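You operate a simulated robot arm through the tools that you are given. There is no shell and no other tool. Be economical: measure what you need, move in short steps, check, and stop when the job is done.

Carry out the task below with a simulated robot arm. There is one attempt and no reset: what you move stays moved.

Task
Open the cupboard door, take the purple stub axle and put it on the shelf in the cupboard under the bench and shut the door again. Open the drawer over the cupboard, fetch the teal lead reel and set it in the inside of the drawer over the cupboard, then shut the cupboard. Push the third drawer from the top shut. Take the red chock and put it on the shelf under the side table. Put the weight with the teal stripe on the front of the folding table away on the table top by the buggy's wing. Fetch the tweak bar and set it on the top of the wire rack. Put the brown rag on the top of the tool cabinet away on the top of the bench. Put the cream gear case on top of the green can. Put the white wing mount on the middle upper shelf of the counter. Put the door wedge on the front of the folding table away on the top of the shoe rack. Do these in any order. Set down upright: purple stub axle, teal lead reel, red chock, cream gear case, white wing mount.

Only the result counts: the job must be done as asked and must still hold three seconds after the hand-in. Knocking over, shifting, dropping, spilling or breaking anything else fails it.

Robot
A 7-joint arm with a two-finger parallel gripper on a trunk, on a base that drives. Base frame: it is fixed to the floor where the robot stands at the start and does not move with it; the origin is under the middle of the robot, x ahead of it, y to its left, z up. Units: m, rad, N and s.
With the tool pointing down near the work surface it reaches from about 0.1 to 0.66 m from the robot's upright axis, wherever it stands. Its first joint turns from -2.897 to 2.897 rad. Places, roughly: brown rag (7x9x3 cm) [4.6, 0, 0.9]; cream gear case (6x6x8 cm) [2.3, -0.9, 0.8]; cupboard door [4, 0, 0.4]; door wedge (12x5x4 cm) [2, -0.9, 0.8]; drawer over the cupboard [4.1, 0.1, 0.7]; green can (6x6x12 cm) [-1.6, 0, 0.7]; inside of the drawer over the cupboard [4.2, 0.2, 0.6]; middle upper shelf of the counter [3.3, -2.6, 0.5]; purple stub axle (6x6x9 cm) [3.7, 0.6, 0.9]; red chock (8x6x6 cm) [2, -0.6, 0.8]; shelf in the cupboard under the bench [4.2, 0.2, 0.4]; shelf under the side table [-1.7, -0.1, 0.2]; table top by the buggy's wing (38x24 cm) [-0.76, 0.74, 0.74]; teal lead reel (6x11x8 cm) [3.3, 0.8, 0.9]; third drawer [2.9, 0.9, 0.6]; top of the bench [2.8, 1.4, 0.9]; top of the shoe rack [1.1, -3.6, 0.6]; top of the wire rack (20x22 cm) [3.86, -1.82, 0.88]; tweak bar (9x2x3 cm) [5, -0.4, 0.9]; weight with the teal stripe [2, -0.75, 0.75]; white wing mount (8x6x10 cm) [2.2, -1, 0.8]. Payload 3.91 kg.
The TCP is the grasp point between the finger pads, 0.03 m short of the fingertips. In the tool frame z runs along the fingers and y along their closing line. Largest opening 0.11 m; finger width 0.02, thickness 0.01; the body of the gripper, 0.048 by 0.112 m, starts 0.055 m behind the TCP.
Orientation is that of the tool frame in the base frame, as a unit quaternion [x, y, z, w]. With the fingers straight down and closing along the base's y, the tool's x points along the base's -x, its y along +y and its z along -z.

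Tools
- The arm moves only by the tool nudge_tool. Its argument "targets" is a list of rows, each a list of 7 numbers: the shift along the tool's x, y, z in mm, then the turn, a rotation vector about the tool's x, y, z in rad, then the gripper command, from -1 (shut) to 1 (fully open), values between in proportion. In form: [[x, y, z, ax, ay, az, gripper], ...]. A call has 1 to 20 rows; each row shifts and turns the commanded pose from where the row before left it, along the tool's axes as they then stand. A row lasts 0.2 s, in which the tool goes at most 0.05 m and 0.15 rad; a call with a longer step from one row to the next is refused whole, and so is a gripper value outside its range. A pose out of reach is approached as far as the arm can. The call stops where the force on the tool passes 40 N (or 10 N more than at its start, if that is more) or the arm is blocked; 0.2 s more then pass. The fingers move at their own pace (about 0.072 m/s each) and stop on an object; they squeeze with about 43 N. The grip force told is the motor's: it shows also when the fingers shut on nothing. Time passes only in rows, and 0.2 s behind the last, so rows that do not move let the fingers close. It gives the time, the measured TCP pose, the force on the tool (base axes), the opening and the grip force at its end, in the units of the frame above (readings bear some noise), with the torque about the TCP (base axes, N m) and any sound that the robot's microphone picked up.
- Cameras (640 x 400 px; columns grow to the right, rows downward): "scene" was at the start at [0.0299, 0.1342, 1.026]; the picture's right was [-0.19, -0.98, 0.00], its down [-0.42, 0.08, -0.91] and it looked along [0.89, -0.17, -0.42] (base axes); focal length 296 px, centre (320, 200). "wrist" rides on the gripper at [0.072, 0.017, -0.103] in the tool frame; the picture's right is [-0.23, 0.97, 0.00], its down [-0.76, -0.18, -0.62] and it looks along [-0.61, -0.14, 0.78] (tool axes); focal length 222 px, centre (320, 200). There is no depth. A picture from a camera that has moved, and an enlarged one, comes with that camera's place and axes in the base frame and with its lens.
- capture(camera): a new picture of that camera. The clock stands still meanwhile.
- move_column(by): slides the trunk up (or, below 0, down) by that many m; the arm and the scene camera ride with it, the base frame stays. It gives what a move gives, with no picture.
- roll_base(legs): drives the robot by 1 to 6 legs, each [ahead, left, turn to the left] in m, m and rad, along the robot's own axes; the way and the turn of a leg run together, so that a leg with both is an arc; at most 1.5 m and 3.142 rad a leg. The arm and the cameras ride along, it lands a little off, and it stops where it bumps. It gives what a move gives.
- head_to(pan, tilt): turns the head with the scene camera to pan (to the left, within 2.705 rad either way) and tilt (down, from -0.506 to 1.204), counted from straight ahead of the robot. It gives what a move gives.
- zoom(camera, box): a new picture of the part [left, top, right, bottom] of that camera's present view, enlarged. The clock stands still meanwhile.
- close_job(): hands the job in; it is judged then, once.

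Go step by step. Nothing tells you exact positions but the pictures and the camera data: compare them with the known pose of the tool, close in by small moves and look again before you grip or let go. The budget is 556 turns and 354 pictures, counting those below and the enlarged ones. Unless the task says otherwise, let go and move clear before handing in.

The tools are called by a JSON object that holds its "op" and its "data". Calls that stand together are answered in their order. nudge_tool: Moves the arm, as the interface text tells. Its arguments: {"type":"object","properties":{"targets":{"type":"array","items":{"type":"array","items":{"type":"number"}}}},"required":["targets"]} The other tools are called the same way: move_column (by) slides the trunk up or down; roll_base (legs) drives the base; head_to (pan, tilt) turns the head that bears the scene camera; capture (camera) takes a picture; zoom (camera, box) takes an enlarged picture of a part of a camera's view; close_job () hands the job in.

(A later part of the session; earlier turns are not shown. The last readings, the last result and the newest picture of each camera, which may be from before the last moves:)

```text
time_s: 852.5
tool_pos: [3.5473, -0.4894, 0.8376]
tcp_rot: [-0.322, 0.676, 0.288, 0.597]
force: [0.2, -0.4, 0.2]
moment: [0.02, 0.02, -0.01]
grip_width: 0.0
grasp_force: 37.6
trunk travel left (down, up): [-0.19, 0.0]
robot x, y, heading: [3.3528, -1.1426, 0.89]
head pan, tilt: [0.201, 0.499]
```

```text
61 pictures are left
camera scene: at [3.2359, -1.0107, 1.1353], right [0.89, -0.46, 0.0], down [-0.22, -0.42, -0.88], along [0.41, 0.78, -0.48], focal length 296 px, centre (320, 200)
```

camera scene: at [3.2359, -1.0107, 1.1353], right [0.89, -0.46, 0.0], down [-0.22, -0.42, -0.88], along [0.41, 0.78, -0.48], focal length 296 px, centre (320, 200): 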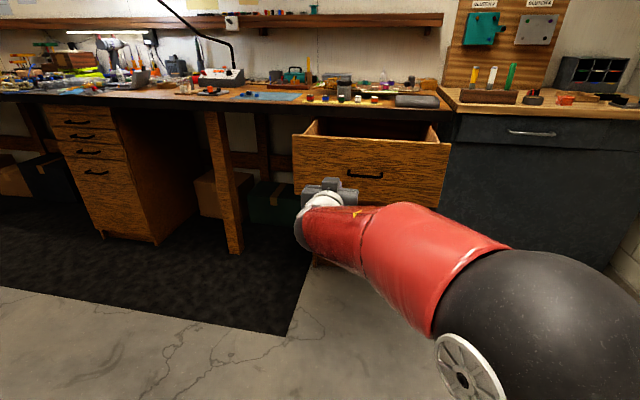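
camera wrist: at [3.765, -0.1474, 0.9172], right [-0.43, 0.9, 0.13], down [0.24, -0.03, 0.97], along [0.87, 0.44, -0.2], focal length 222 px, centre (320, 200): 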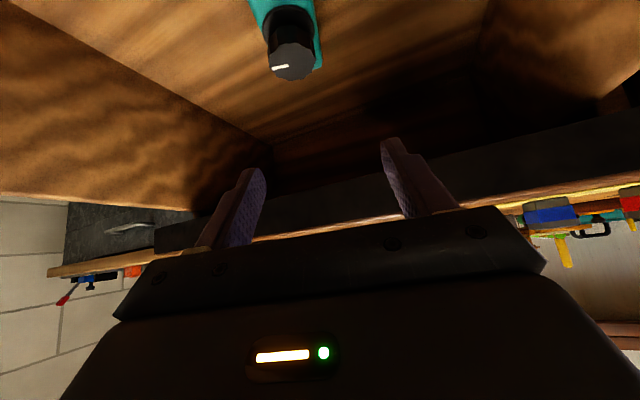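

{"op": "nudge_tool", "data": {"targets": [[40, 0, 0, 0, 0, 0, -1]]}}

{"op": "roll_base", "data": {"legs": [[0.28, -0.03, 0], [0.14, 0, 0], [0.12, 0, 0]]}}

{"op": "capture", "data": {"camera": "scene"}}

```text
time_s: 852.9
tool_pos: [3.5431, -0.4931, 0.7977]
tcp_rot: [-0.321, 0.676, 0.288, 0.598]
force: [0.0, 0.7, 0.0]
moment: [0.03, 0.04, 0.01]
grip_width: 0.0
grasp_force: 38.1
trunk travel left (down, up): [-0.19, 0.0]
robot x, y, heading: [3.3498, -1.1415, 0.897]
head pan, tilt: [0.201, 0.499]
```

```text
time_s: 856.6
tool_pos: [3.9036, -0.092, 0.798]
tcp_rot: [-0.322, 0.676, 0.288, 0.597]
force: [-0.2, -0.8, -0.4]
moment: [-0.04, -0.03, 0.0]
grip_width: 0.0003
grasp_force: 38.1
trunk travel left (down, up): [-0.19, 0.0]
robot x, y, heading: [3.7146, -0.7404, 0.889]
head pan, tilt: [0.201, 0.499]
```

```text
60 pictures are left
camera scene: at [3.5973, -0.6105, 1.1353], right [0.89, -0.46, 0.0], down [-0.22, -0.43, -0.88], along [0.4, 0.78, -0.48], focal length 296 px, centre (320, 200)
```

scene: 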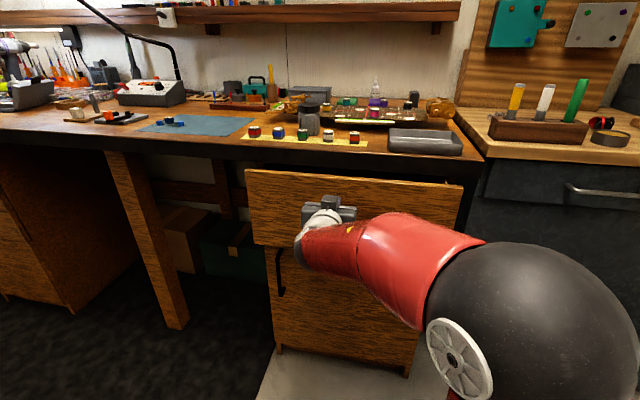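

{"op": "roll_base", "data": {"legs": [[0.06, 0, 0]]}}

{"op": "nudge_tool", "data": {"targets": [[0, 0, 6, 0, 0, 0, -1], [0, 0, 6, 0, 0, 0, -1], [0, 0, 6, 0, 0, 0, -1], [0, 0, 6, 0, 0, 0, -1]]}}

{"op": "zoom", "data": {"camera": "scene", "box": [220, 120, 500, 330]}}

```text
time_s: 857.6
tool_pos: [3.9425, -0.0457, 0.7978]
tcp_rot: [-0.322, 0.676, 0.288, 0.597]
force: [0.8, 0.4, 0.7]
moment: [0.04, -0.01, 0.01]
grip_width: 0.0
grasp_force: 37.3
trunk travel left (down, up): [-0.19, 0.0]
robot x, y, heading: [3.7547, -0.6937, 0.89]
head pan, tilt: [0.201, 0.499]
```

```text
time_s: 858.3
tool_pos: [3.9472, -0.0377, 0.7972]
tcp_rot: [-0.322, 0.676, 0.288, 0.597]
force: [-8.6, -20.9, 3.5]
moment: [0.19, -0.16, -0.23]
grip_width: 0.0002
grasp_force: 37.8
trunk travel left (down, up): [-0.19, 0.0]
robot x, y, heading: [3.7508, -0.6928, 0.894]
head pan, tilt: [0.201, 0.499]
stopped in row 3: the force on the tool passed its limit at 50 N (the readings are from after the stop); the commanded pose is now the measured one
```

```text
1.90 times, centred on (360, 225) of scene
camera zoom: at [3.6344, -0.5658, 1.1355], right [0.89, -0.46, 0.0], down [-0.22, -0.42, -0.88], along [0.4, 0.78, -0.48], focal length 564 px, centre (244, 152)
```

zoom: 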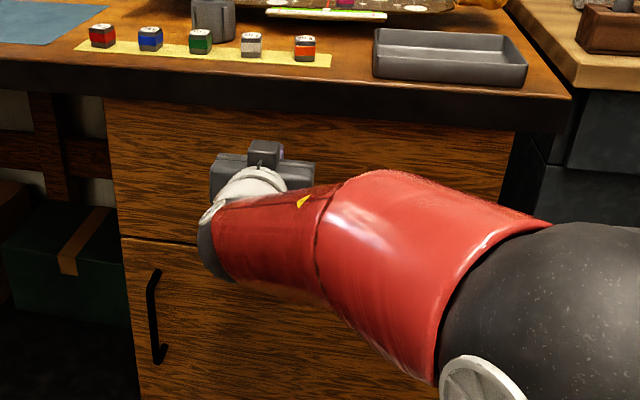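

Drawer shut. Now the tool cabinet: back off, raise the tool and look for the tweak bar and rag.

{"op": "roll_base", "data": {"legs": [[-0.35, 0, 0], [0, -0.42, 0]]}}

{"op": "nudge_tool", "data": {"targets": [[0, 0, 0, 0, 0.15, 0, 1], [0, 0, 0, 0, 0.15, 0, 1], [0, 0, 0, 0, 0.15, 0, 1], [0, 0, 0, 0, 0.15, 0, 1], [0, 0, 0, 0, 0.1, 0, 1], [-33, 0, -33, 0, 0, 0, 1], [-33, 0, -33, 0, 0, 0, 1], [-33, 0, -33, 0, 0, 0, 1], [-33, 0, -33, 0, 0, 0, 1]]}}

{"op": "head_to", "data": {"pan": -0.25, "tilt": 0.35}}

{"op": "capture", "data": {"camera": "scene"}}

```text
time_s: 862.8
tool_pos: [4.0558, -0.5725, 0.7957]
tcp_rot: [-0.325, 0.677, 0.288, 0.595]
force: [0.3, -0.4, 0.5]
moment: [0.01, 0.02, 0.02]
grip_width: 0.0
grasp_force: 37.7
trunk travel left (down, up): [-0.19, 0.0]
robot x, y, heading: [3.8597, -1.2319, 0.895]
head pan, tilt: [0.201, 0.499]
```

```text
time_s: 864.8
tool_pos: [4.0598, -0.5668, 0.9801]
tcp_rot: [-0.404, 0.839, 0.159, 0.326]
force: [-0.6, 0.7, 0.9]
moment: [0.02, -0.01, 0.04]
grip_width: 0.1099
grasp_force: 0.3
trunk travel left (down, up): [-0.19, 0.0]
robot x, y, heading: [3.8567, -1.2283, 0.898]
head pan, tilt: [0.201, 0.499]
```

```text
time_s: 865.7
tool_pos: [4.0603, -0.5657, 0.9815]
tcp_rot: [-0.401, 0.84, 0.159, 0.328]
force: [-0.4, -0.8, 1.3]
moment: [-0.04, 0.05, 0.0]
grip_width: 0.1099
grasp_force: 0.0
trunk travel left (down, up): [-0.19, 0.0]
robot x, y, heading: [3.856, -1.2279, 0.895]
head pan, tilt: [-0.25, 0.351]
```

```text
58 pictures are left
camera scene: at [3.7758, -1.1255, 1.1489], right [0.6, -0.8, 0.0], down [-0.27, -0.21, -0.94], along [0.75, 0.56, -0.34], focal length 296 px, centre (320, 200)
```

scene: 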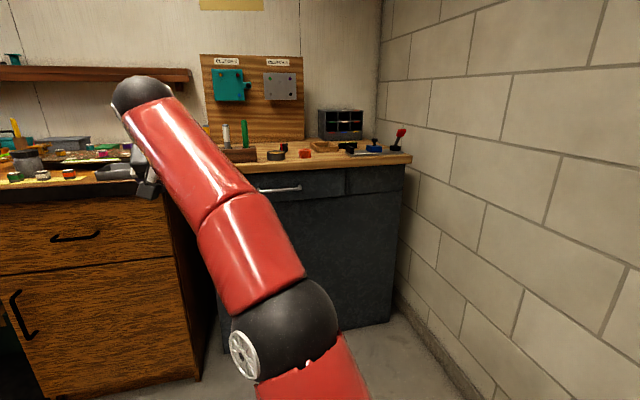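

{"op": "zoom", "data": {"camera": "scene", "box": [200, 100, 420, 185]}}

```text
2.91 times, centred on (310, 142) of scene
camera zoom: at [3.7758, -1.1255, 1.1489], right [0.6, -0.8, 0.0], down [-0.27, -0.21, -0.94], along [0.75, 0.56, -0.34], focal length 861 px, centre (349, 367)
```

zoom: 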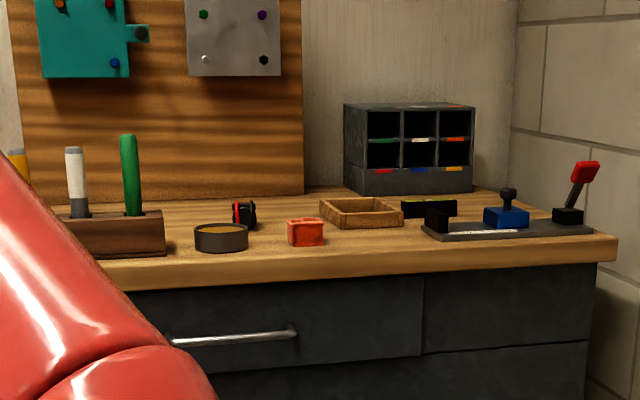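

Tweak bar is the black bar with yellow marks near the right end. Set the tool vertical with fingers closing front-to-back and approach for a closer look.

{"op": "nudge_tool", "data": {"targets": [[0, 0, 0, 0, 0.15, 0, 1], [0, 0, 0, 0, 0.15, 0, 1], [0, 0, 0, 0, 0.15, 0, 1], [0, 0, 0, 0, 0.15, 0, 1], [0, 0, 0, 0, 0.12, 0, 1], [0, 0, 0, 0, 0, 0.145, 1], [0, 0, 0, 0, 0, 0.145, 1], [0, 0, 0, 0, 0, 0.145, 1], [0, 0, 0, 0, 0, 0.145, 1], [0, 0, 0, 0, 0, 0.145, 1], [0, 0, 0, 0, 0, 0.145, 1], [0, 0, 0, 0, 0, 0.145, 1], [0, 0, 0, 0, 0, 0.145, 1], [0, 0, 0, 0, 0, 0.145, 1], [0, 0, 0, 0, 0, 0.145, 1], [0, 0, 0, 0, 0, 0.12, 1]]}}

{"op": "roll_base", "data": {"legs": [[0, -0.28, 0], [0.6, 0, 0]]}}

{"op": "capture", "data": {"camera": "wrist"}}

{"op": "capture", "data": {"camera": "scene"}}

```text
time_s: 869.1
tool_pos: [4.0545, -0.6351, 0.8939]
tcp_rot: [0.332, 0.942, 0.042, 0.014]
force: [-0.5, 1.0, -0.6]
moment: [0.01, 0.02, 0.02]
grip_width: 0.1098
grasp_force: 0.1
out of reach, approached as far as the arm can: row 1, 2, 3, 4, 5
trunk travel left (down, up): [-0.19, 0.0]
robot x, y, heading: [3.8605, -1.2311, 0.895]
head pan, tilt: [-0.25, 0.351]
```

```text
time_s: 870.3
tool_pos: [4.1455, -0.6387, 0.8933]
tcp_rot: [0.373, 0.927, 0.04, 0.014]
force: [0.3, 0.4, 0.6]
moment: [0.01, -0.01, -0.02]
grip_width: 0.1098
grasp_force: 0.1
trunk travel left (down, up): [-0.19, 0.0]
robot x, y, heading: [3.8992, -1.2129, 0.801]
head pan, tilt: [-0.25, 0.351]
stopped in leg 1: the robot was blocked; the commanded pose is now the measured one
```

```text
56 pictures are left
camera wrist: at [4.1007, -0.5811, 0.9981], right [0.84, 0.54, 0.08], down [0.39, -0.7, 0.6], along [0.38, -0.47, -0.79], focal length 222 px, centre (320, 200)
```

wrist: 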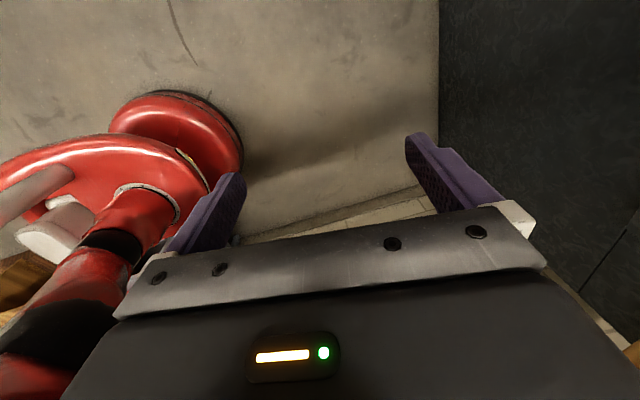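

```text
55 pictures are left
camera scene: at [3.825, -1.1008, 1.149], right [0.52, -0.85, 0.0], down [-0.29, -0.18, -0.94], along [0.8, 0.49, -0.34], focal length 296 px, centre (320, 200)
```

scene: 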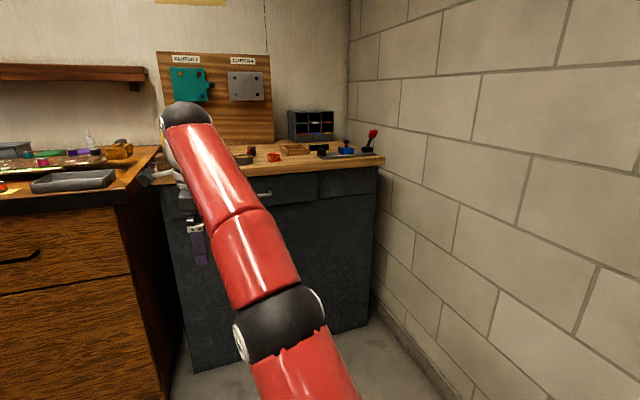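

Touched the rack again; go forward first, then right.

{"op": "roll_base", "data": {"legs": [[0, 0.04, 0], [0, 0, 0.1], [0.52, 0, 0], [0, -0.28, 0]]}}

{"op": "capture", "data": {"camera": "wrist"}}

```text
time_s: 873.9
tool_pos: [4.3271, -0.2504, 0.8956]
tcp_rot: [0.326, 0.945, 0.027, 0.01]
force: [-14.0, -28.5, -3.9]
moment: [-0.14, 0.16, -0.73]
grip_width: 0.0942
grasp_force: 0.2
trunk travel left (down, up): [-0.19, 0.0]
robot x, y, heading: [4.1413, -0.8404, 0.901]
head pan, tilt: [-0.25, 0.351]
stopped in leg 3: the force on the tool passed its limit at 63 N (the readings are from after the stop); the commanded pose is now the measured one
```

```text
54 pictures are left
camera wrist: at [4.2768, -0.1962, 0.9997], right [0.78, 0.62, 0.06], down [0.47, -0.64, 0.61], along [0.42, -0.45, -0.79], focal length 222 px, centre (320, 200)
```

wrist: 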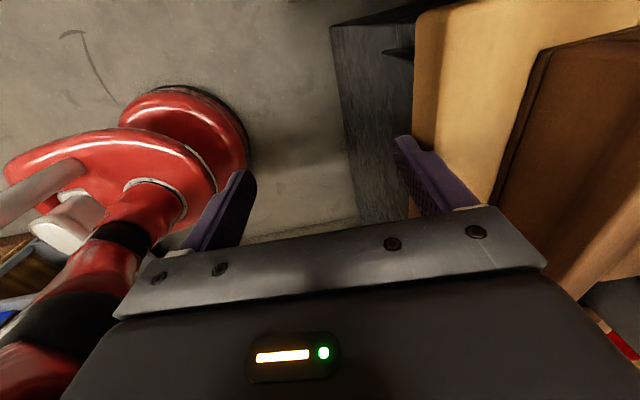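

{"op": "roll_base", "data": {"legs": [[-0.15, 0, 0]]}}

{"op": "nudge_tool", "data": {"targets": [[0, -40, 0, 0, 0, 0, 1], [0, -40, 0, 0, 0, 0, 1], [0, -40, 0, 0, 0, 0, 1], [-40, 0, -10, 0, 0, 0, 1], [-40, 0, -10, 0, 0, 0, 1], [-30, 0, -25, 0, 0, 0, 1], [0, 0, -35, 0, 0, 0, 1]]}}

{"op": "roll_base", "data": {"legs": [[0, -0.25, 0], [0.2, 0, 0]]}}

{"op": "capture", "data": {"camera": "scene"}}

```text
time_s: 875.2
tool_pos: [4.237, -0.3644, 0.8931]
tcp_rot: [0.327, 0.944, 0.03, 0.01]
force: [-0.1, -0.3, -0.7]
moment: [0.03, 0.02, -0.01]
grip_width: 0.11
grasp_force: 0.0
trunk travel left (down, up): [-0.19, 0.0]
robot x, y, heading: [4.0484, -0.9547, 0.899]
head pan, tilt: [-0.25, 0.351]
```

```text
time_s: 876.8
tool_pos: [4.2454, -0.5316, 0.9659]
tcp_rot: [0.326, 0.945, 0.029, 0.011]
force: [0.1, -0.1, 0.4]
moment: [-0.02, 0.02, 0.01]
grip_width: 0.1101
grasp_force: 0.0
trunk travel left (down, up): [-0.19, 0.0]
robot x, y, heading: [4.052, -0.9578, 0.903]
head pan, tilt: [-0.25, 0.351]
```

```text
time_s: 879.8
tool_pos: [4.5634, -0.5304, 0.9653]
tcp_rot: [0.328, 0.944, 0.03, 0.011]
force: [0.3, 0.7, -0.3]
moment: [-0.01, -0.01, 0.01]
grip_width: 0.1101
grasp_force: 0.0
trunk travel left (down, up): [-0.19, 0.0]
robot x, y, heading: [4.3699, -0.9577, 0.905]
head pan, tilt: [-0.25, 0.351]
```

```text
53 pictures are left
camera scene: at [4.2836, -0.852, 1.149], right [0.6, -0.8, 0.0], down [-0.27, -0.21, -0.94], along [0.75, 0.57, -0.34], focal length 296 px, centre (320, 200)
```

scene: 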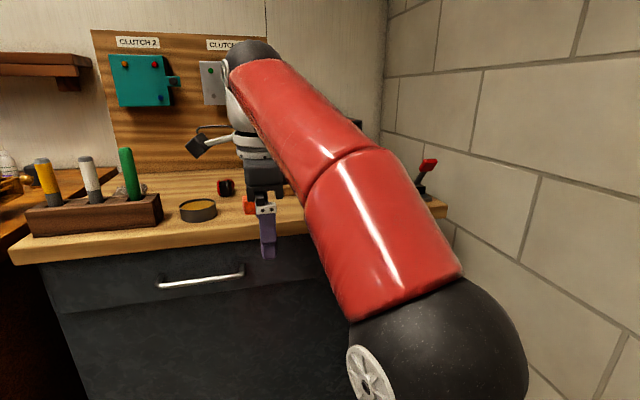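

{"op": "zoom", "data": {"camera": "scene", "box": [10, 130, 270, 270]}}

{"op": "capture", "data": {"camera": "wrist"}}

```text
2.46 times, centred on (140, 200) of scene
camera zoom: at [4.2836, -0.852, 1.149], right [0.6, -0.8, 0.0], down [-0.27, -0.21, -0.94], along [0.75, 0.57, -0.34], focal length 729 px, centre (763, 200)
```

zoom: 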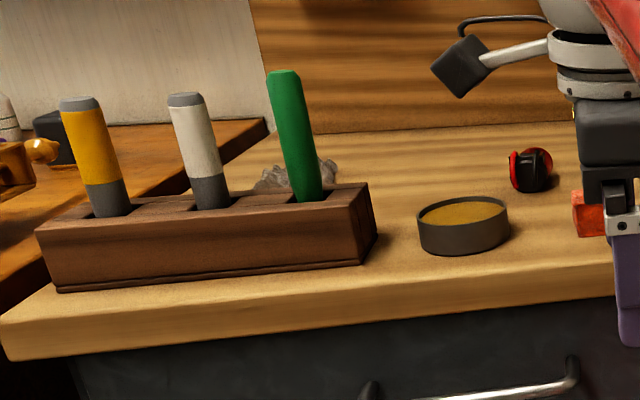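

```text
51 pictures are left
camera wrist: at [4.514, -0.4766, 1.0702], right [0.78, 0.62, 0.06], down [0.46, -0.64, 0.61], along [0.42, -0.45, -0.79], focal length 222 px, centre (320, 200)
```

wrist: 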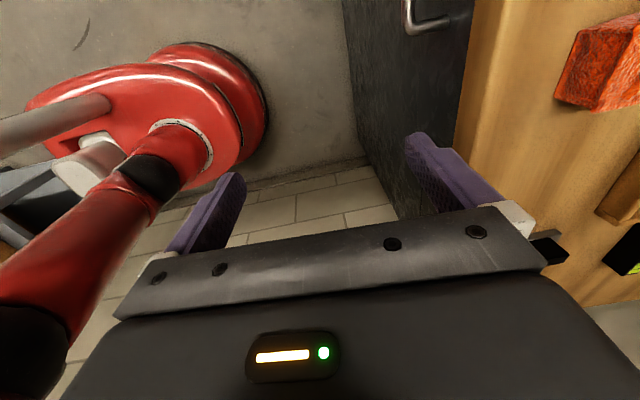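

{"op": "roll_base", "data": {"legs": [[0.2, -0.14, 0]]}}

{"op": "nudge_tool", "data": {"targets": [[-30, 30, 0, 0, 0, 0, 0.1], [-30, 30, 0, 0, 0, 0, 0.1]]}}

{"op": "capture", "data": {"camera": "wrist"}}

```text
time_s: 881.6
tool_pos: [4.7994, -0.4621, 0.9663]
tcp_rot: [0.329, 0.944, 0.029, 0.01]
force: [-0.4, -1.2, -0.2]
moment: [0.01, 0.01, -0.02]
grip_width: 0.1101
grasp_force: 0.0
trunk travel left (down, up): [-0.19, 0.0]
robot x, y, heading: [4.6036, -0.8846, 0.897]
head pan, tilt: [-0.25, 0.351]
```

```text
time_s: 882.2
tool_pos: [4.8834, -0.4524, 0.9713]
tcp_rot: [0.328, 0.944, 0.031, 0.013]
force: [-0.2, 0.0, 0.2]
moment: [0.03, -0.06, 0.01]
grip_width: 0.0606
grasp_force: 0.0
trunk travel left (down, up): [-0.19, 0.0]
robot x, y, heading: [4.6037, -0.8883, 0.897]
head pan, tilt: [-0.25, 0.351]
```

```text
50 pictures are left
camera wrist: at [4.8334, -0.3987, 1.075], right [0.78, 0.62, 0.06], down [0.46, -0.64, 0.61], along [0.42, -0.45, -0.79], focal length 222 px, centre (320, 200)
```

wrist: 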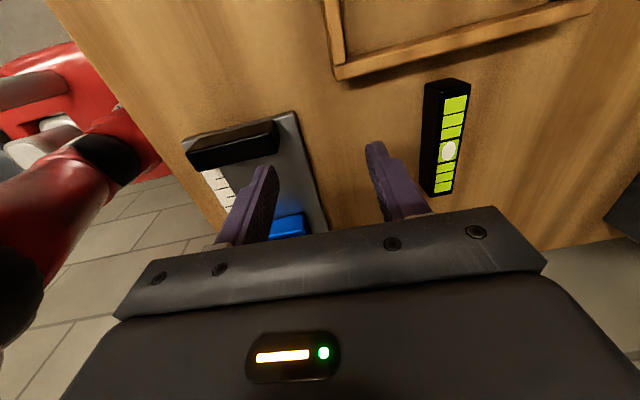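

{"op": "roll_base", "data": {"legs": [[0.075, 0, 0]]}}

{"op": "capture", "data": {"camera": "wrist"}}

```text
time_s: 883.3
tool_pos: [4.9299, -0.3932, 0.9707]
tcp_rot: [0.328, 0.944, 0.03, 0.01]
force: [-0.8, 0.5, 0.8]
moment: [0.04, -0.02, -0.01]
grip_width: 0.0607
grasp_force: 0.1
trunk travel left (down, up): [-0.19, 0.0]
robot x, y, heading: [4.6512, -0.8247, 0.898]
head pan, tilt: [-0.25, 0.351]
```

```text
49 pictures are left
camera wrist: at [4.8793, -0.3393, 1.0745], right [0.78, 0.62, 0.06], down [0.46, -0.64, 0.61], along [0.42, -0.45, -0.79], focal length 222 px, centre (320, 200)
```

wrist: 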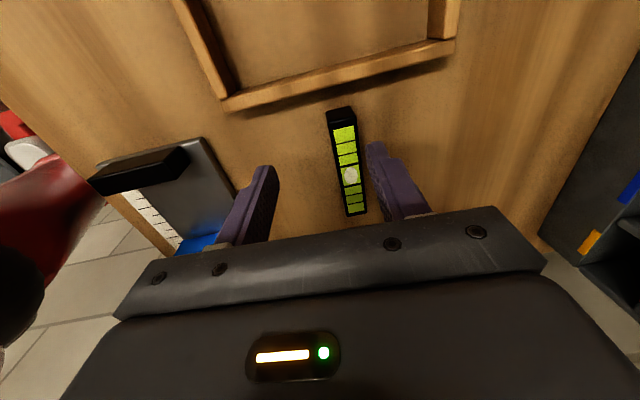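

{"op": "nudge_tool", "data": {"targets": [[-19, 18, 0, 0, 0, 0, 0.1], [0, 0, 22, 0, 0, 0, 0.1], [0, 0, 22, 0, 0, 0, 0.1]]}}

{"op": "capture", "data": {"camera": "wrist"}}

```text
time_s: 884.2
tool_pos: [4.9441, -0.3942, 0.9328]
tcp_rot: [0.328, 0.944, 0.04, 0.013]
force: [2.2, 2.5, 22.2]
moment: [-0.53, 0.44, 0.0]
grip_width: 0.0577
grasp_force: 0.0
out of reach, approached as far as the arm can: row 1
trunk travel left (down, up): [-0.19, 0.0]
robot x, y, heading: [4.6496, -0.8252, 0.895]
head pan, tilt: [-0.25, 0.351]
stopped in row 3: the force on the tool passed its limit at 49 N (the readings are from after the stop); the commanded pose is now the measured one
```

```text
48 pictures are left
camera wrist: at [4.8932, -0.3421, 1.0377], right [0.78, 0.62, 0.08], down [0.46, -0.65, 0.6], along [0.43, -0.43, -0.79], focal length 222 px, centre (320, 200)
```

wrist: 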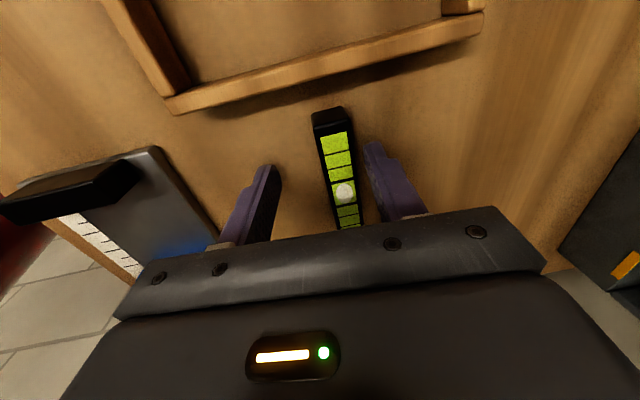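

{"op": "nudge_tool", "data": {"targets": [[0, 0, -3, 0, 0, 0, 0.1], [0, 0, 0, 0, 0, 0, -1], [0, 0, 0, 0, 0, 0, -1], [0, 0, 0, 0, 0, 0, -1], [0, 0, -25, 0, 0, 0, -1], [0, 0, 0, 0, 0, 0, -1]]}}

{"op": "capture", "data": {"camera": "wrist"}}

```text
time_s: 885.6
tool_pos: [4.9449, -0.3949, 0.9588]
tcp_rot: [0.327, 0.944, 0.037, 0.012]
force: [0.0, -0.6, -1.0]
moment: [0.0, 0.0, 0.0]
grip_width: 0.0187
grasp_force: 42.7
trunk travel left (down, up): [-0.19, 0.0]
robot x, y, heading: [4.6482, -0.8271, 0.898]
head pan, tilt: [-0.25, 0.351]
```

```text
47 pictures are left
camera wrist: at [4.8935, -0.342, 1.0632], right [0.78, 0.62, 0.07], down [0.46, -0.65, 0.61], along [0.43, -0.44, -0.79], focal length 222 px, centre (320, 200)
```

wrist: 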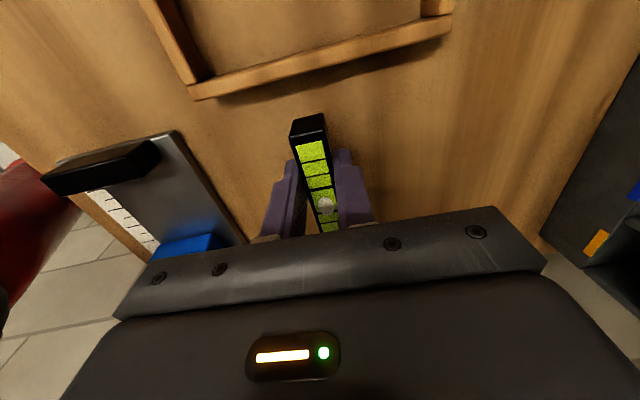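

Bar held. Carry it round to the wire rack.

{"op": "roll_base", "data": {"legs": [[-0.3, 0, 0], [0, 0.6, 0], [-0.98, 0, 0], [0, 0, -1.571]]}}

{"op": "head_to", "data": {"pan": 0, "tilt": 0.5}}

{"op": "capture", "data": {"camera": "scene"}}

```text
time_s: 886.9
tool_pos: [4.8822, -0.4727, 0.9587]
tcp_rot: [0.33, 0.942, 0.053, 0.018]
force: [6.0, 10.2, -0.3]
moment: [0.22, -0.13, -0.32]
grip_width: 0.019
grasp_force: 43.1
trunk travel left (down, up): [-0.19, 0.0]
robot x, y, heading: [4.5795, -0.9112, 0.897]
head pan, tilt: [-0.25, 0.351]
stopped in leg 1: the force on the tool passed its limit at 103 N (the readings are from after the stop); the commanded pose is now the measured one
```

```text
time_s: 887.6
tool_pos: [4.8811, -0.4743, 0.9584]
tcp_rot: [0.328, 0.943, 0.052, 0.018]
force: [10.6, 14.3, 1.4]
moment: [0.35, -0.21, -0.53]
grip_width: 0.019
grasp_force: 42.5
trunk travel left (down, up): [-0.19, 0.0]
robot x, y, heading: [4.5839, -0.9155, 0.901]
head pan, tilt: [0.0, 0.499]
```

```text
46 pictures are left
camera scene: at [4.4796, -0.793, 1.1353], right [0.78, -0.62, 0.0], down [-0.3, -0.38, -0.88], along [0.55, 0.69, -0.48], focal length 296 px, centre (320, 200)
```

scene: 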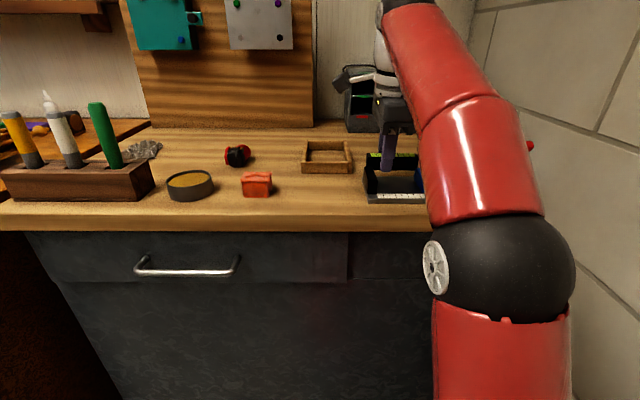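

My finger caught the small setup platform while backing; check how far it moved.

{"op": "nudge_tool", "data": {"targets": [[0, 8, 0, 0, 0, 0, -1], [0, 0, 0, 0, 0, 0, -1]]}}

{"op": "capture", "data": {"camera": "wrist"}}

```text
time_s: 888.2
tool_pos: [4.8856, -0.4695, 0.9599]
tcp_rot: [0.329, 0.943, 0.052, 0.017]
force: [-0.1, 0.6, 0.4]
moment: [0.02, 0.02, -0.01]
grip_width: 0.0189
grasp_force: 42.8
trunk travel left (down, up): [-0.19, 0.0]
robot x, y, heading: [4.5865, -0.9121, 0.899]
head pan, tilt: [0.0, 0.499]
```

```text
45 pictures are left
camera wrist: at [4.8328, -0.4186, 1.0655], right [0.78, 0.62, 0.11], down [0.44, -0.67, 0.6], along [0.44, -0.42, -0.79], focal length 222 px, centre (320, 200)
```

wrist: 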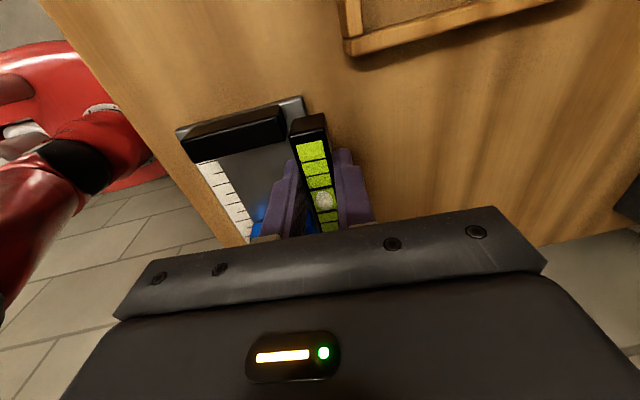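

The platform has not moved. Lift higher before backing away.

{"op": "nudge_tool", "data": {"targets": [[0, 0, -20, 0, 0, 0, -1], [0, -5, -20, 0, 0, 0, -1], [0, -5, -15, 0, 0, 0, -1]]}}

```text
time_s: 889.0
tool_pos: [4.8832, -0.4732, 0.9774]
tcp_rot: [0.329, 0.943, 0.053, 0.017]
force: [0.4, -0.3, -0.8]
moment: [0.0, 0.01, -0.02]
grip_width: 0.0187
grasp_force: 43.1
out of reach, approached as far as the arm can: row 1, 2, 3
trunk travel left (down, up): [-0.19, 0.0]
robot x, y, heading: [4.5802, -0.9122, 0.895]
head pan, tilt: [0.0, 0.499]
```

{"op": "roll_base", "data": {"legs": [[0, 0.2, 0], [-0.25, 0, 0], [0, 0.37, 0]]}}

{"op": "roll_base", "data": {"legs": [[-0.96, 0, 0], [0, 0, -1.571]]}}

{"op": "capture", "data": {"camera": "scene"}}

```text
time_s: 894.0
tool_pos: [4.284, -0.3156, 0.9775]
tcp_rot: [0.33, 0.942, 0.054, 0.018]
force: [0.2, -0.5, -0.7]
moment: [0.02, 0.04, -0.01]
grip_width: 0.0189
grasp_force: 43.5
trunk travel left (down, up): [-0.19, 0.0]
robot x, y, heading: [3.9811, -0.7591, 0.901]
head pan, tilt: [0.0, 0.499]
```

```text
time_s: 902.8
tool_pos: [3.8263, -1.7996, 0.9773]
tcp_rot: [0.9, 0.433, 0.026, 0.051]
force: [-0.1, -0.4, -0.3]
moment: [0.0, 0.02, 0.01]
grip_width: 0.0189
grasp_force: 42.6
trunk travel left (down, up): [-0.19, 0.0]
robot x, y, heading: [3.3857, -1.4953, -0.673]
head pan, tilt: [0.0, 0.499]
```

```text
44 pictures are left
camera scene: at [3.5085, -1.3983, 1.1353], right [-0.62, -0.78, 0.0], down [-0.37, 0.3, -0.88], along [0.69, -0.55, -0.48], focal length 296 px, centre (320, 200)
```

scene: 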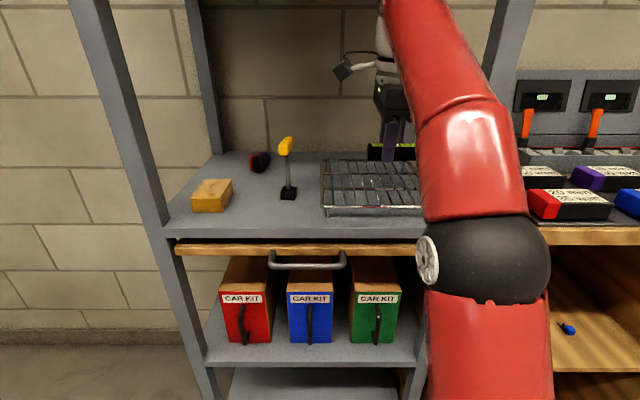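

The bar is right by the wire rack. Move over its centre and lower.

{"op": "nudge_tool", "data": {"targets": [[4, 17, 0, 0, 0, 0, -1], [4, 17, 0, 0, 0, 0, -1], [0, 0, 20, 0, 0, 0, -1], [0, 0, 20, 0, 0, 0, -1]]}}

{"op": "capture", "data": {"camera": "wrist"}}

```text
time_s: 903.8
tool_pos: [3.8325, -1.803, 0.9381]
tcp_rot: [0.9, 0.433, 0.025, 0.051]
force: [-0.7, 1.2, -0.9]
moment: [-0.02, 0.0, -0.03]
grip_width: 0.0191
grasp_force: 43.1
out of reach, approached as far as the arm can: row 1, 2
trunk travel left (down, up): [-0.19, 0.0]
robot x, y, heading: [3.389, -1.4944, -0.673]
head pan, tilt: [0.0, 0.499]
```

```text
43 pictures are left
camera wrist: at [3.8817, -1.7492, 1.0427], right [0.61, -0.78, 0.11], down [-0.67, -0.44, 0.6], along [-0.42, -0.44, -0.79], focal length 222 px, centre (320, 200)
```

wrist: 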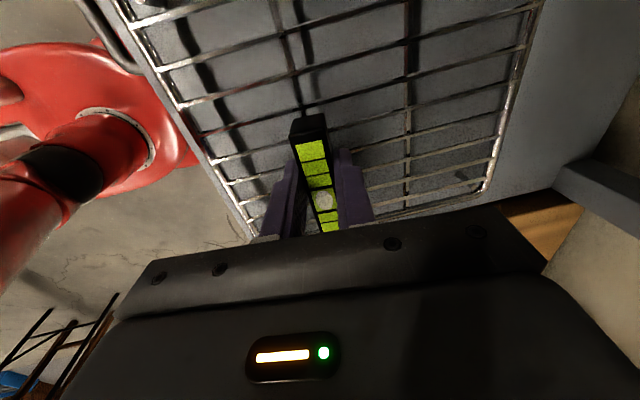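

{"op": "nudge_tool", "data": {"targets": [[15, 10, 0, 0, 0, 0, -1], [15, 10, 0, 0, 0, 0, -1], [0, 0, 8, 0, 0, 0, -1], [0, 0, 5, 0, 0, 0, -1], [0, 0, 4, 0, 0, 0, -1]]}}

{"op": "capture", "data": {"camera": "wrist"}}

```text
time_s: 905.0
tool_pos: [3.8689, -1.7943, 0.9238]
tcp_rot: [0.9, 0.433, 0.025, 0.051]
force: [0.3, 0.5, -0.7]
moment: [-0.01, 0.03, -0.02]
grip_width: 0.019
grasp_force: 43.0
trunk travel left (down, up): [-0.19, 0.0]
robot x, y, heading: [3.3905, -1.4934, -0.676]
head pan, tilt: [0.0, 0.499]
```

```text
42 pictures are left
camera wrist: at [3.9178, -1.7392, 1.0285], right [0.61, -0.78, 0.11], down [-0.67, -0.44, 0.6], along [-0.42, -0.44, -0.79], focal length 222 px, centre (320, 200)
```

wrist: 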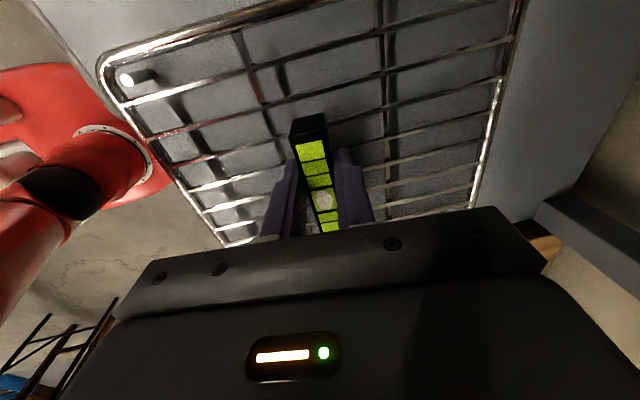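

{"op": "nudge_tool", "data": {"targets": [[0, 0, 3, 0, 0, 0, -1], [0, 0, 3, 0, 0, 0, -1], [0, 0, 3, 0, 0, 0, -1], [0, 0, 3, 0, 0, 0, -1], [0, 0, 3, 0, 0, 0, -1]]}}

```text
time_s: 905.7
tool_pos: [3.8687, -1.7934, 0.9227]
tcp_rot: [0.899, 0.432, 0.031, 0.059]
force: [-0.7, 0.9, 13.3]
moment: [-0.12, 0.38, -0.05]
grip_width: 0.019
grasp_force: 43.1
trunk travel left (down, up): [-0.19, 0.0]
robot x, y, heading: [3.3885, -1.5001, -0.676]
head pan, tilt: [0.0, 0.499]
stopped in row 3: the force on the tool passed its limit at 46 N (the readings are from after the stop); the commanded pose is now the measured one
```

Contact. Release and rise, then check.

{"op": "nudge_tool", "data": {"targets": [[0, 0, -1, 0, 0, 0, -0.5], [0, 0, 0, 0, 0, 0, -0.2], [0, 0, 0, 0, 0, 0, -0.2], [0, 0, -20, 0, 0, 0, -0.2], [0, 0, -25, 0, 0, 0, -0.2]]}}

{"op": "capture", "data": {"camera": "wrist"}}

```text
time_s: 906.5
tool_pos: [3.8696, -1.7963, 0.9245]
tcp_rot: [0.899, 0.433, 0.034, 0.062]
force: [6.2, -4.6, 12.5]
moment: [0.02, 0.02, 0.0]
grip_width: 0.039
grasp_force: 0.1
trunk travel left (down, up): [-0.19, 0.0]
robot x, y, heading: [3.388, -1.4953, -0.672]
head pan, tilt: [0.0, 0.499]
stopped in row 3: the force on the tool passed its limit at 41 N (the readings are from after the stop); the commanded pose is now the measured one
```

```text
41 pictures are left
camera wrist: at [3.9169, -1.7395, 1.029], right [0.61, -0.78, 0.14], down [-0.68, -0.43, 0.59], along [-0.4, -0.45, -0.8], focal length 222 px, centre (320, 200)
```

wrist: 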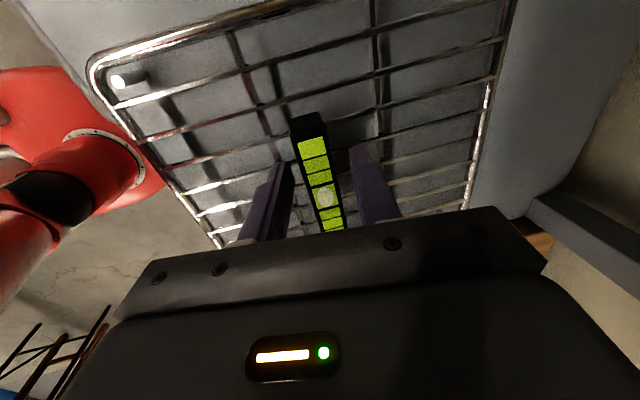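

{"op": "nudge_tool", "data": {"targets": [[0, 0, -10, 0, 0, 0, -0.25], [0, 0, -20, 0, 0, 0, -0.25], [0, 0, -20, 0, 0, 0, -0.25]]}}

{"op": "capture", "data": {"camera": "wrist"}}

```text
time_s: 907.3
tool_pos: [3.8636, -1.7911, 0.9706]
tcp_rot: [0.9, 0.431, 0.031, 0.061]
force: [0.1, 0.0, 1.1]
moment: [0.01, 0.0, 0.0]
grip_width: 0.0414
grasp_force: 0.0
trunk travel left (down, up): [-0.19, 0.0]
robot x, y, heading: [3.3881, -1.5001, -0.677]
head pan, tilt: [0.0, 0.499]
```

```text
40 pictures are left
camera wrist: at [3.9101, -1.7348, 1.0757], right [0.61, -0.78, 0.13], down [-0.68, -0.43, 0.59], along [-0.4, -0.45, -0.8], focal length 222 px, centre (320, 200)
```

wrist: 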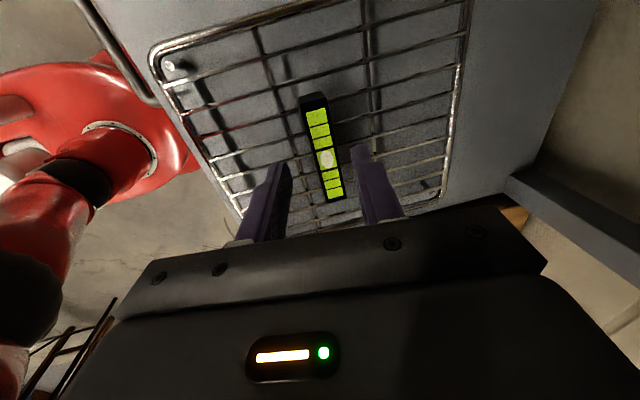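

Tweak bar is on the wire rack. Last item: the rag behind the tool block. Unwind the wrist and drive to the cabinet.

{"op": "roll_base", "data": {"legs": [[-0.2, 0, 0], [0, 0, 1.571], [1.02, 0, 0], [0, -0.55, 0]]}}

{"op": "nudge_tool", "data": {"targets": [[0, 0, 0, 0, 0, -0.145, 1], [0, 0, 0, 0, 0, -0.145, 1], [0, 0, 0, 0, 0, -0.145, 1], [0, 0, 0, 0, 0, -0.145, 1], [0, 0, 0, 0, 0, -0.145, 1], [0, 0, 0, 0, 0, -0.145, 1], [0, 0, 0, 0, 0, -0.145, 1], [0, 0, 0, 0, 0, -0.145, 1], [0, 0, 0, 0, 0, -0.145, 1], [0, 0, 0, 0, 0, -0.145, 1], [0, 0, 0, 0, 0, -0.12, 1]]}}

```text
time_s: 920.3
tool_pos: [4.5862, -0.4485, 0.97]
tcp_rot: [0.33, 0.941, 0.065, 0.021]
force: [-0.7, -0.3, 0.5]
moment: [0.0, 0.0, 0.02]
grip_width: 0.0408
grasp_force: 0.0
trunk travel left (down, up): [-0.19, 0.0]
robot x, y, heading: [4.2884, -0.9195, 0.898]
head pan, tilt: [0.0, 0.499]
```

```text
time_s: 922.7
tool_pos: [4.5848, -0.4484, 0.971]
tcp_rot: [-0.433, 0.899, 0.032, 0.061]
force: [-0.2, 0.9, 0.2]
moment: [0.03, -0.01, 0.05]
grip_width: 0.11
grasp_force: 0.1
trunk travel left (down, up): [-0.19, 0.0]
robot x, y, heading: [4.2953, -0.9231, 0.898]
head pan, tilt: [0.0, 0.499]
```

{"op": "nudge_tool", "data": {"targets": [[0, 0, 0, 0, -0.146, 0, 1], [0, 0, 0, 0, -0.146, 0, 1], [0, 0, 0, 0, -0.146, 0, 1], [0, 0, 0, 0, -0.146, 0, 1], [0, 0, 0, 0, -0.146, 0, 1], [0, 0, 0, -0.1, 0, -0.084, 1], [0, 0, 0, -0.1, 0, -0.084, 1], [0, 0, 0, -0.1, 0, -0.084, 1], [0, 0, 0, -0.1, 0, -0.084, 1], [0, 0, 0, -0.1, 0, -0.084, 1], [0, 0, 0, -0.1, 0, -0.084, 1]]}}

{"op": "capture", "data": {"camera": "wrist"}}

```text
time_s: 925.1
tool_pos: [4.586, -0.448, 0.9712]
tcp_rot: [0.674, -0.606, -0.316, -0.28]
force: [-0.1, -0.6, 0.1]
moment: [-0.01, -0.04, 0.02]
grip_width: 0.1102
grasp_force: 0.1
trunk travel left (down, up): [-0.19, 0.0]
robot x, y, heading: [4.2942, -0.9233, 0.896]
head pan, tilt: [0.0, 0.499]
```

```text
39 pictures are left
camera wrist: at [4.583, -0.5739, 0.9814], right [-0.98, 0.04, 0.18], down [0.18, 0.03, 0.98], along [0.03, 1.0, -0.04], focal length 222 px, centre (320, 200)
```

wrist: 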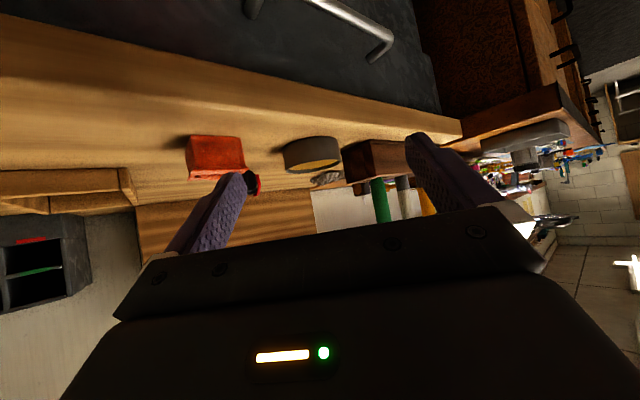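

Rag seen just past the tin. Raise, drive in to the right of it, then reach over from the right.

{"op": "nudge_tool", "data": {"targets": [[-20, 0, -17, 0, 0, 0, 1], [-20, 0, -17, 0, 0, 0, 1]]}}

{"op": "roll_base", "data": {"legs": [[0.33, -0.05, 0]]}}

{"op": "capture", "data": {"camera": "scene"}}

```text
time_s: 925.7
tool_pos: [4.5869, -0.4469, 1.0224]
tcp_rot: [0.674, -0.606, -0.317, -0.28]
force: [0.6, -0.8, 0.6]
moment: [0.0, 0.01, 0.0]
grip_width: 0.11
grasp_force: 0.1
trunk travel left (down, up): [-0.19, 0.0]
robot x, y, heading: [4.2945, -0.9194, 0.9]
head pan, tilt: [0.0, 0.499]
```

```text
time_s: 927.9
tool_pos: [4.8302, -0.2213, 1.0232]
tcp_rot: [0.674, -0.606, -0.316, -0.281]
force: [0.1, 0.4, 1.0]
moment: [-0.02, 0.03, 0.0]
grip_width: 0.1099
grasp_force: 0.0
trunk travel left (down, up): [-0.19, 0.0]
robot x, y, heading: [4.5349, -0.6971, 0.889]
head pan, tilt: [0.0, 0.499]
```

```text
38 pictures are left
camera scene: at [4.4357, -0.5774, 1.1353], right [0.78, -0.62, 0.0], down [-0.3, -0.37, -0.88], along [0.55, 0.69, -0.48], focal length 296 px, centre (320, 200)
```

scene: 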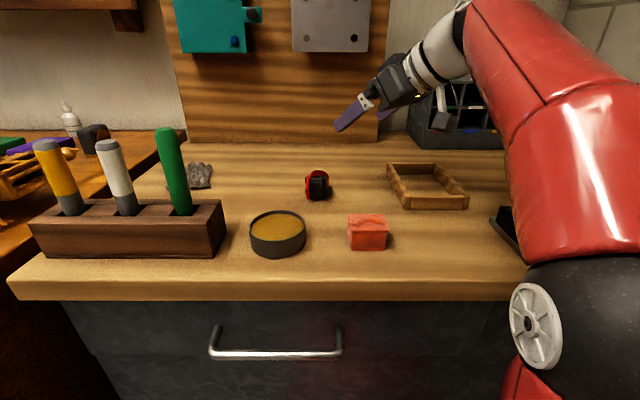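

{"op": "nudge_tool", "data": {"targets": [[-13.9, 33.2, 21.2, 0, 0, 0, 1], [-13.9, 33.2, 21.2, 0, 0, 0, 1], [-13.9, 33.2, 21.2, 0, 0, 0, 1], [-13.9, 33.2, 21.2, 0, 0, 0, 1], [-13.9, 33.2, 21.2, 0, 0, 0, 1], [-13.9, 33.2, 21.2, 0, 0, 0, 1]]}}

{"op": "capture", "data": {"camera": "wrist"}}

{"op": "capture", "data": {"camera": "scene"}}

```text
time_s: 929.3
tool_pos: [4.6145, -0.0939, 1.0076]
tcp_rot: [0.674, -0.606, -0.317, -0.28]
force: [1.0, -0.6, 0.5]
moment: [0.01, -0.04, -0.04]
grip_width: 0.1099
grasp_force: 0.0
trunk travel left (down, up): [-0.19, 0.0]
robot x, y, heading: [4.536, -0.701, 0.899]
head pan, tilt: [0.0, 0.499]
```

```text
37 pictures are left
camera wrist: at [4.612, -0.2192, 1.0167], right [-0.98, 0.04, 0.18], down [0.18, 0.03, 0.98], along [0.04, 1.0, -0.04], focal length 222 px, centre (320, 200)
```

wrist: 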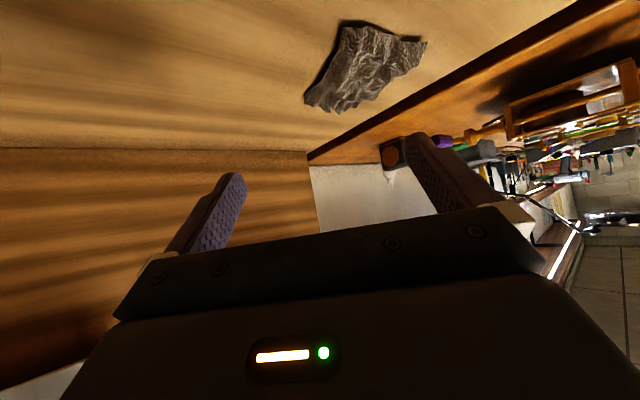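

```text
36 pictures are left
camera scene: at [4.436, -0.5775, 1.1353], right [0.78, -0.62, 0.0], down [-0.3, -0.37, -0.88], along [0.55, 0.69, -0.48], focal length 296 px, centre (320, 200)
```

scene: 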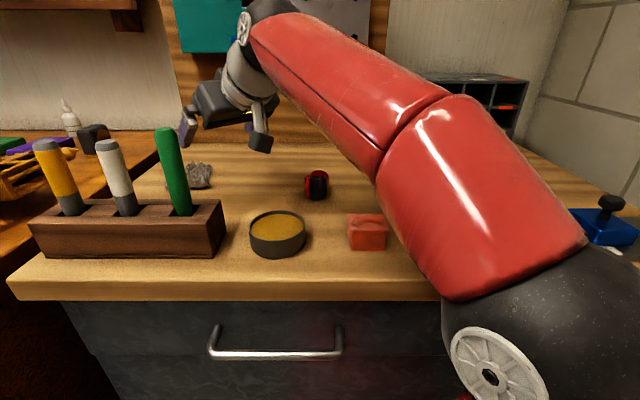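

{"op": "nudge_tool", "data": {"targets": [[9, 34.7, 7.5, 0, 0, 0, 1], [0, 0, 30, 0, 0, 0, 1], [0, 0, 30, 0, 0, 0, 1]]}}

{"op": "capture", "data": {"camera": "wrist"}}

```text
time_s: 930.1
tool_pos: [4.575, -0.0511, 0.9551]
tcp_rot: [0.674, -0.606, -0.316, -0.279]
force: [0.2, 0.2, -0.2]
moment: [-0.01, 0.01, -0.03]
grip_width: 0.11
grasp_force: 0.0
trunk travel left (down, up): [-0.19, 0.0]
robot x, y, heading: [4.538, -0.6957, 0.893]
head pan, tilt: [0.0, 0.499]
```

```text
35 pictures are left
camera wrist: at [4.5725, -0.1774, 0.9667], right [-0.98, 0.04, 0.18], down [0.18, 0.03, 0.98], along [0.03, 1.0, -0.04], focal length 222 px, centre (320, 200)
```

wrist: 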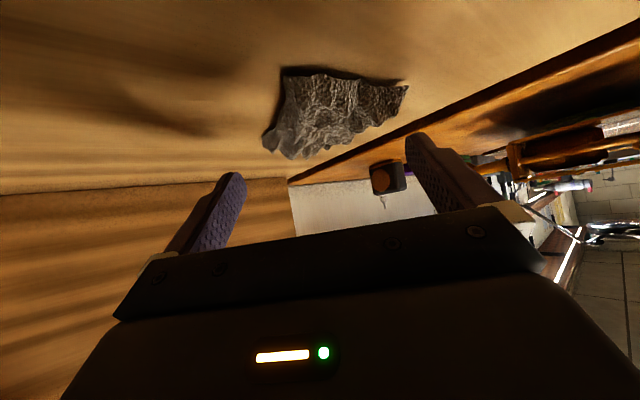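

{"op": "nudge_tool", "data": {"targets": [[0, 5, 14, 0, 0, 0, 1], [0, 0, 13, 0, 0, 0, 1], [0, 0, 0, 0, 0, 0, -1], [0, 0, 0, 0, 0, 0, -1], [0, 0, 0, 0, 0, 0, -1], [0, 0, 0, 0, 0, 0, -1], [0, 0, 0, 0, 0, 0, -1]]}}

{"op": "capture", "data": {"camera": "wrist"}}

```text
time_s: 931.7
tool_pos: [4.5682, -0.0323, 0.9397]
tcp_rot: [0.673, -0.606, -0.317, -0.282]
force: [-1.0, 2.0, 12.0]
moment: [0.18, 0.08, -0.31]
grip_width: 0.0674
grasp_force: 42.9
trunk travel left (down, up): [-0.19, 0.0]
robot x, y, heading: [4.533, -0.6988, 0.896]
head pan, tilt: [0.0, 0.499]
```

```text
34 pictures are left
camera wrist: at [4.5653, -0.1576, 0.95], right [-0.98, 0.04, 0.18], down [0.18, 0.03, 0.98], along [0.03, 1.0, -0.04], focal length 222 px, centre (320, 200)
```

wrist: 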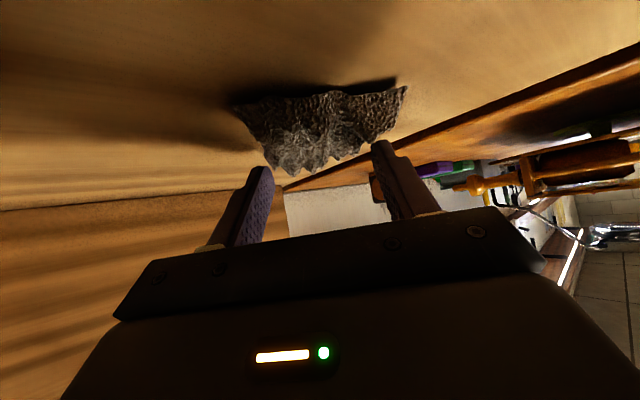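

{"op": "nudge_tool", "data": {"targets": [[-11.5, 0, -9.6, 0, 0, 0, -1], [-15, 0, -13, 0, 0, 0, -1], [0, 0, 0, 0, 0, 0, -1]]}}

{"op": "capture", "data": {"camera": "wrist"}}

```text
time_s: 932.5
tool_pos: [4.5692, -0.032, 0.9723]
tcp_rot: [0.674, -0.606, -0.315, -0.28]
force: [0.3, 0.5, -0.3]
moment: [0.01, -0.01, -0.01]
grip_width: 0.0638
grasp_force: 42.6
trunk travel left (down, up): [-0.19, 0.0]
robot x, y, heading: [4.5342, -0.6946, 0.896]
head pan, tilt: [0.0, 0.499]
```

```text
33 pictures are left
camera wrist: at [4.5654, -0.1575, 0.9842], right [-0.98, 0.04, 0.18], down [0.18, 0.03, 0.98], along [0.03, 1.0, -0.04], focal length 222 px, centre (320, 200)
```

wrist: 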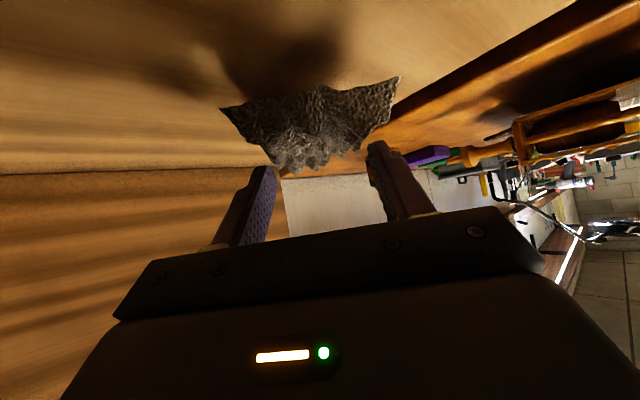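

Rag is held. Retrace slowly out to the right.

{"op": "nudge_tool", "data": {"targets": [[-15, 0, -15, 0, 0, 0, -1], [0, -15, -20, 0, 0, 0, -1], [5, -30, -15, 0, 0, 0, -1], [10, -32, -18, 0, 0, 0, -1], [13, -32, -20, 0, 0, 0, -1], [13, -32, -20, 0, 0, 0, -1], [13, -32, -20, 0, 0, 0, -1], [13, -32, -20, 0, 0, 0, -1]]}}

{"op": "roll_base", "data": {"legs": [[-0.4, 0, 0]]}}

{"op": "capture", "data": {"camera": "scene"}}

```text
time_s: 934.3
tool_pos: [4.7892, -0.156, 1.0286]
tcp_rot: [0.674, -0.606, -0.316, -0.28]
force: [0.4, -0.8, -1.0]
moment: [-0.03, -0.03, -0.02]
grip_width: 0.0626
grasp_force: 43.1
trunk travel left (down, up): [-0.19, 0.0]
robot x, y, heading: [4.5372, -0.6944, 0.898]
head pan, tilt: [0.0, 0.499]
```

```text
time_s: 936.8
tool_pos: [4.5418, -0.4687, 1.0287]
tcp_rot: [0.672, -0.609, -0.315, -0.281]
force: [0.0, -0.3, 0.2]
moment: [-0.04, -0.03, -0.01]
grip_width: 0.0614
grasp_force: 43.3
trunk travel left (down, up): [-0.19, 0.0]
robot x, y, heading: [4.2882, -1.0046, 0.889]
head pan, tilt: [0.0, 0.499]
```

```text
32 pictures are left
camera scene: at [4.1868, -0.8866, 1.1353], right [0.78, -0.63, 0.0], down [-0.3, -0.37, -0.88], along [0.55, 0.68, -0.48], focal length 296 px, centre (320, 200)
```

scene: 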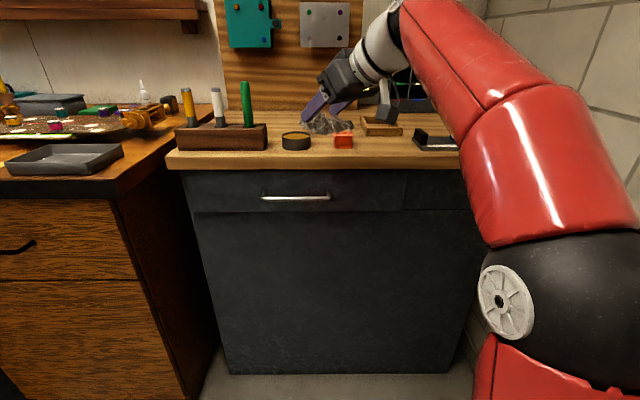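

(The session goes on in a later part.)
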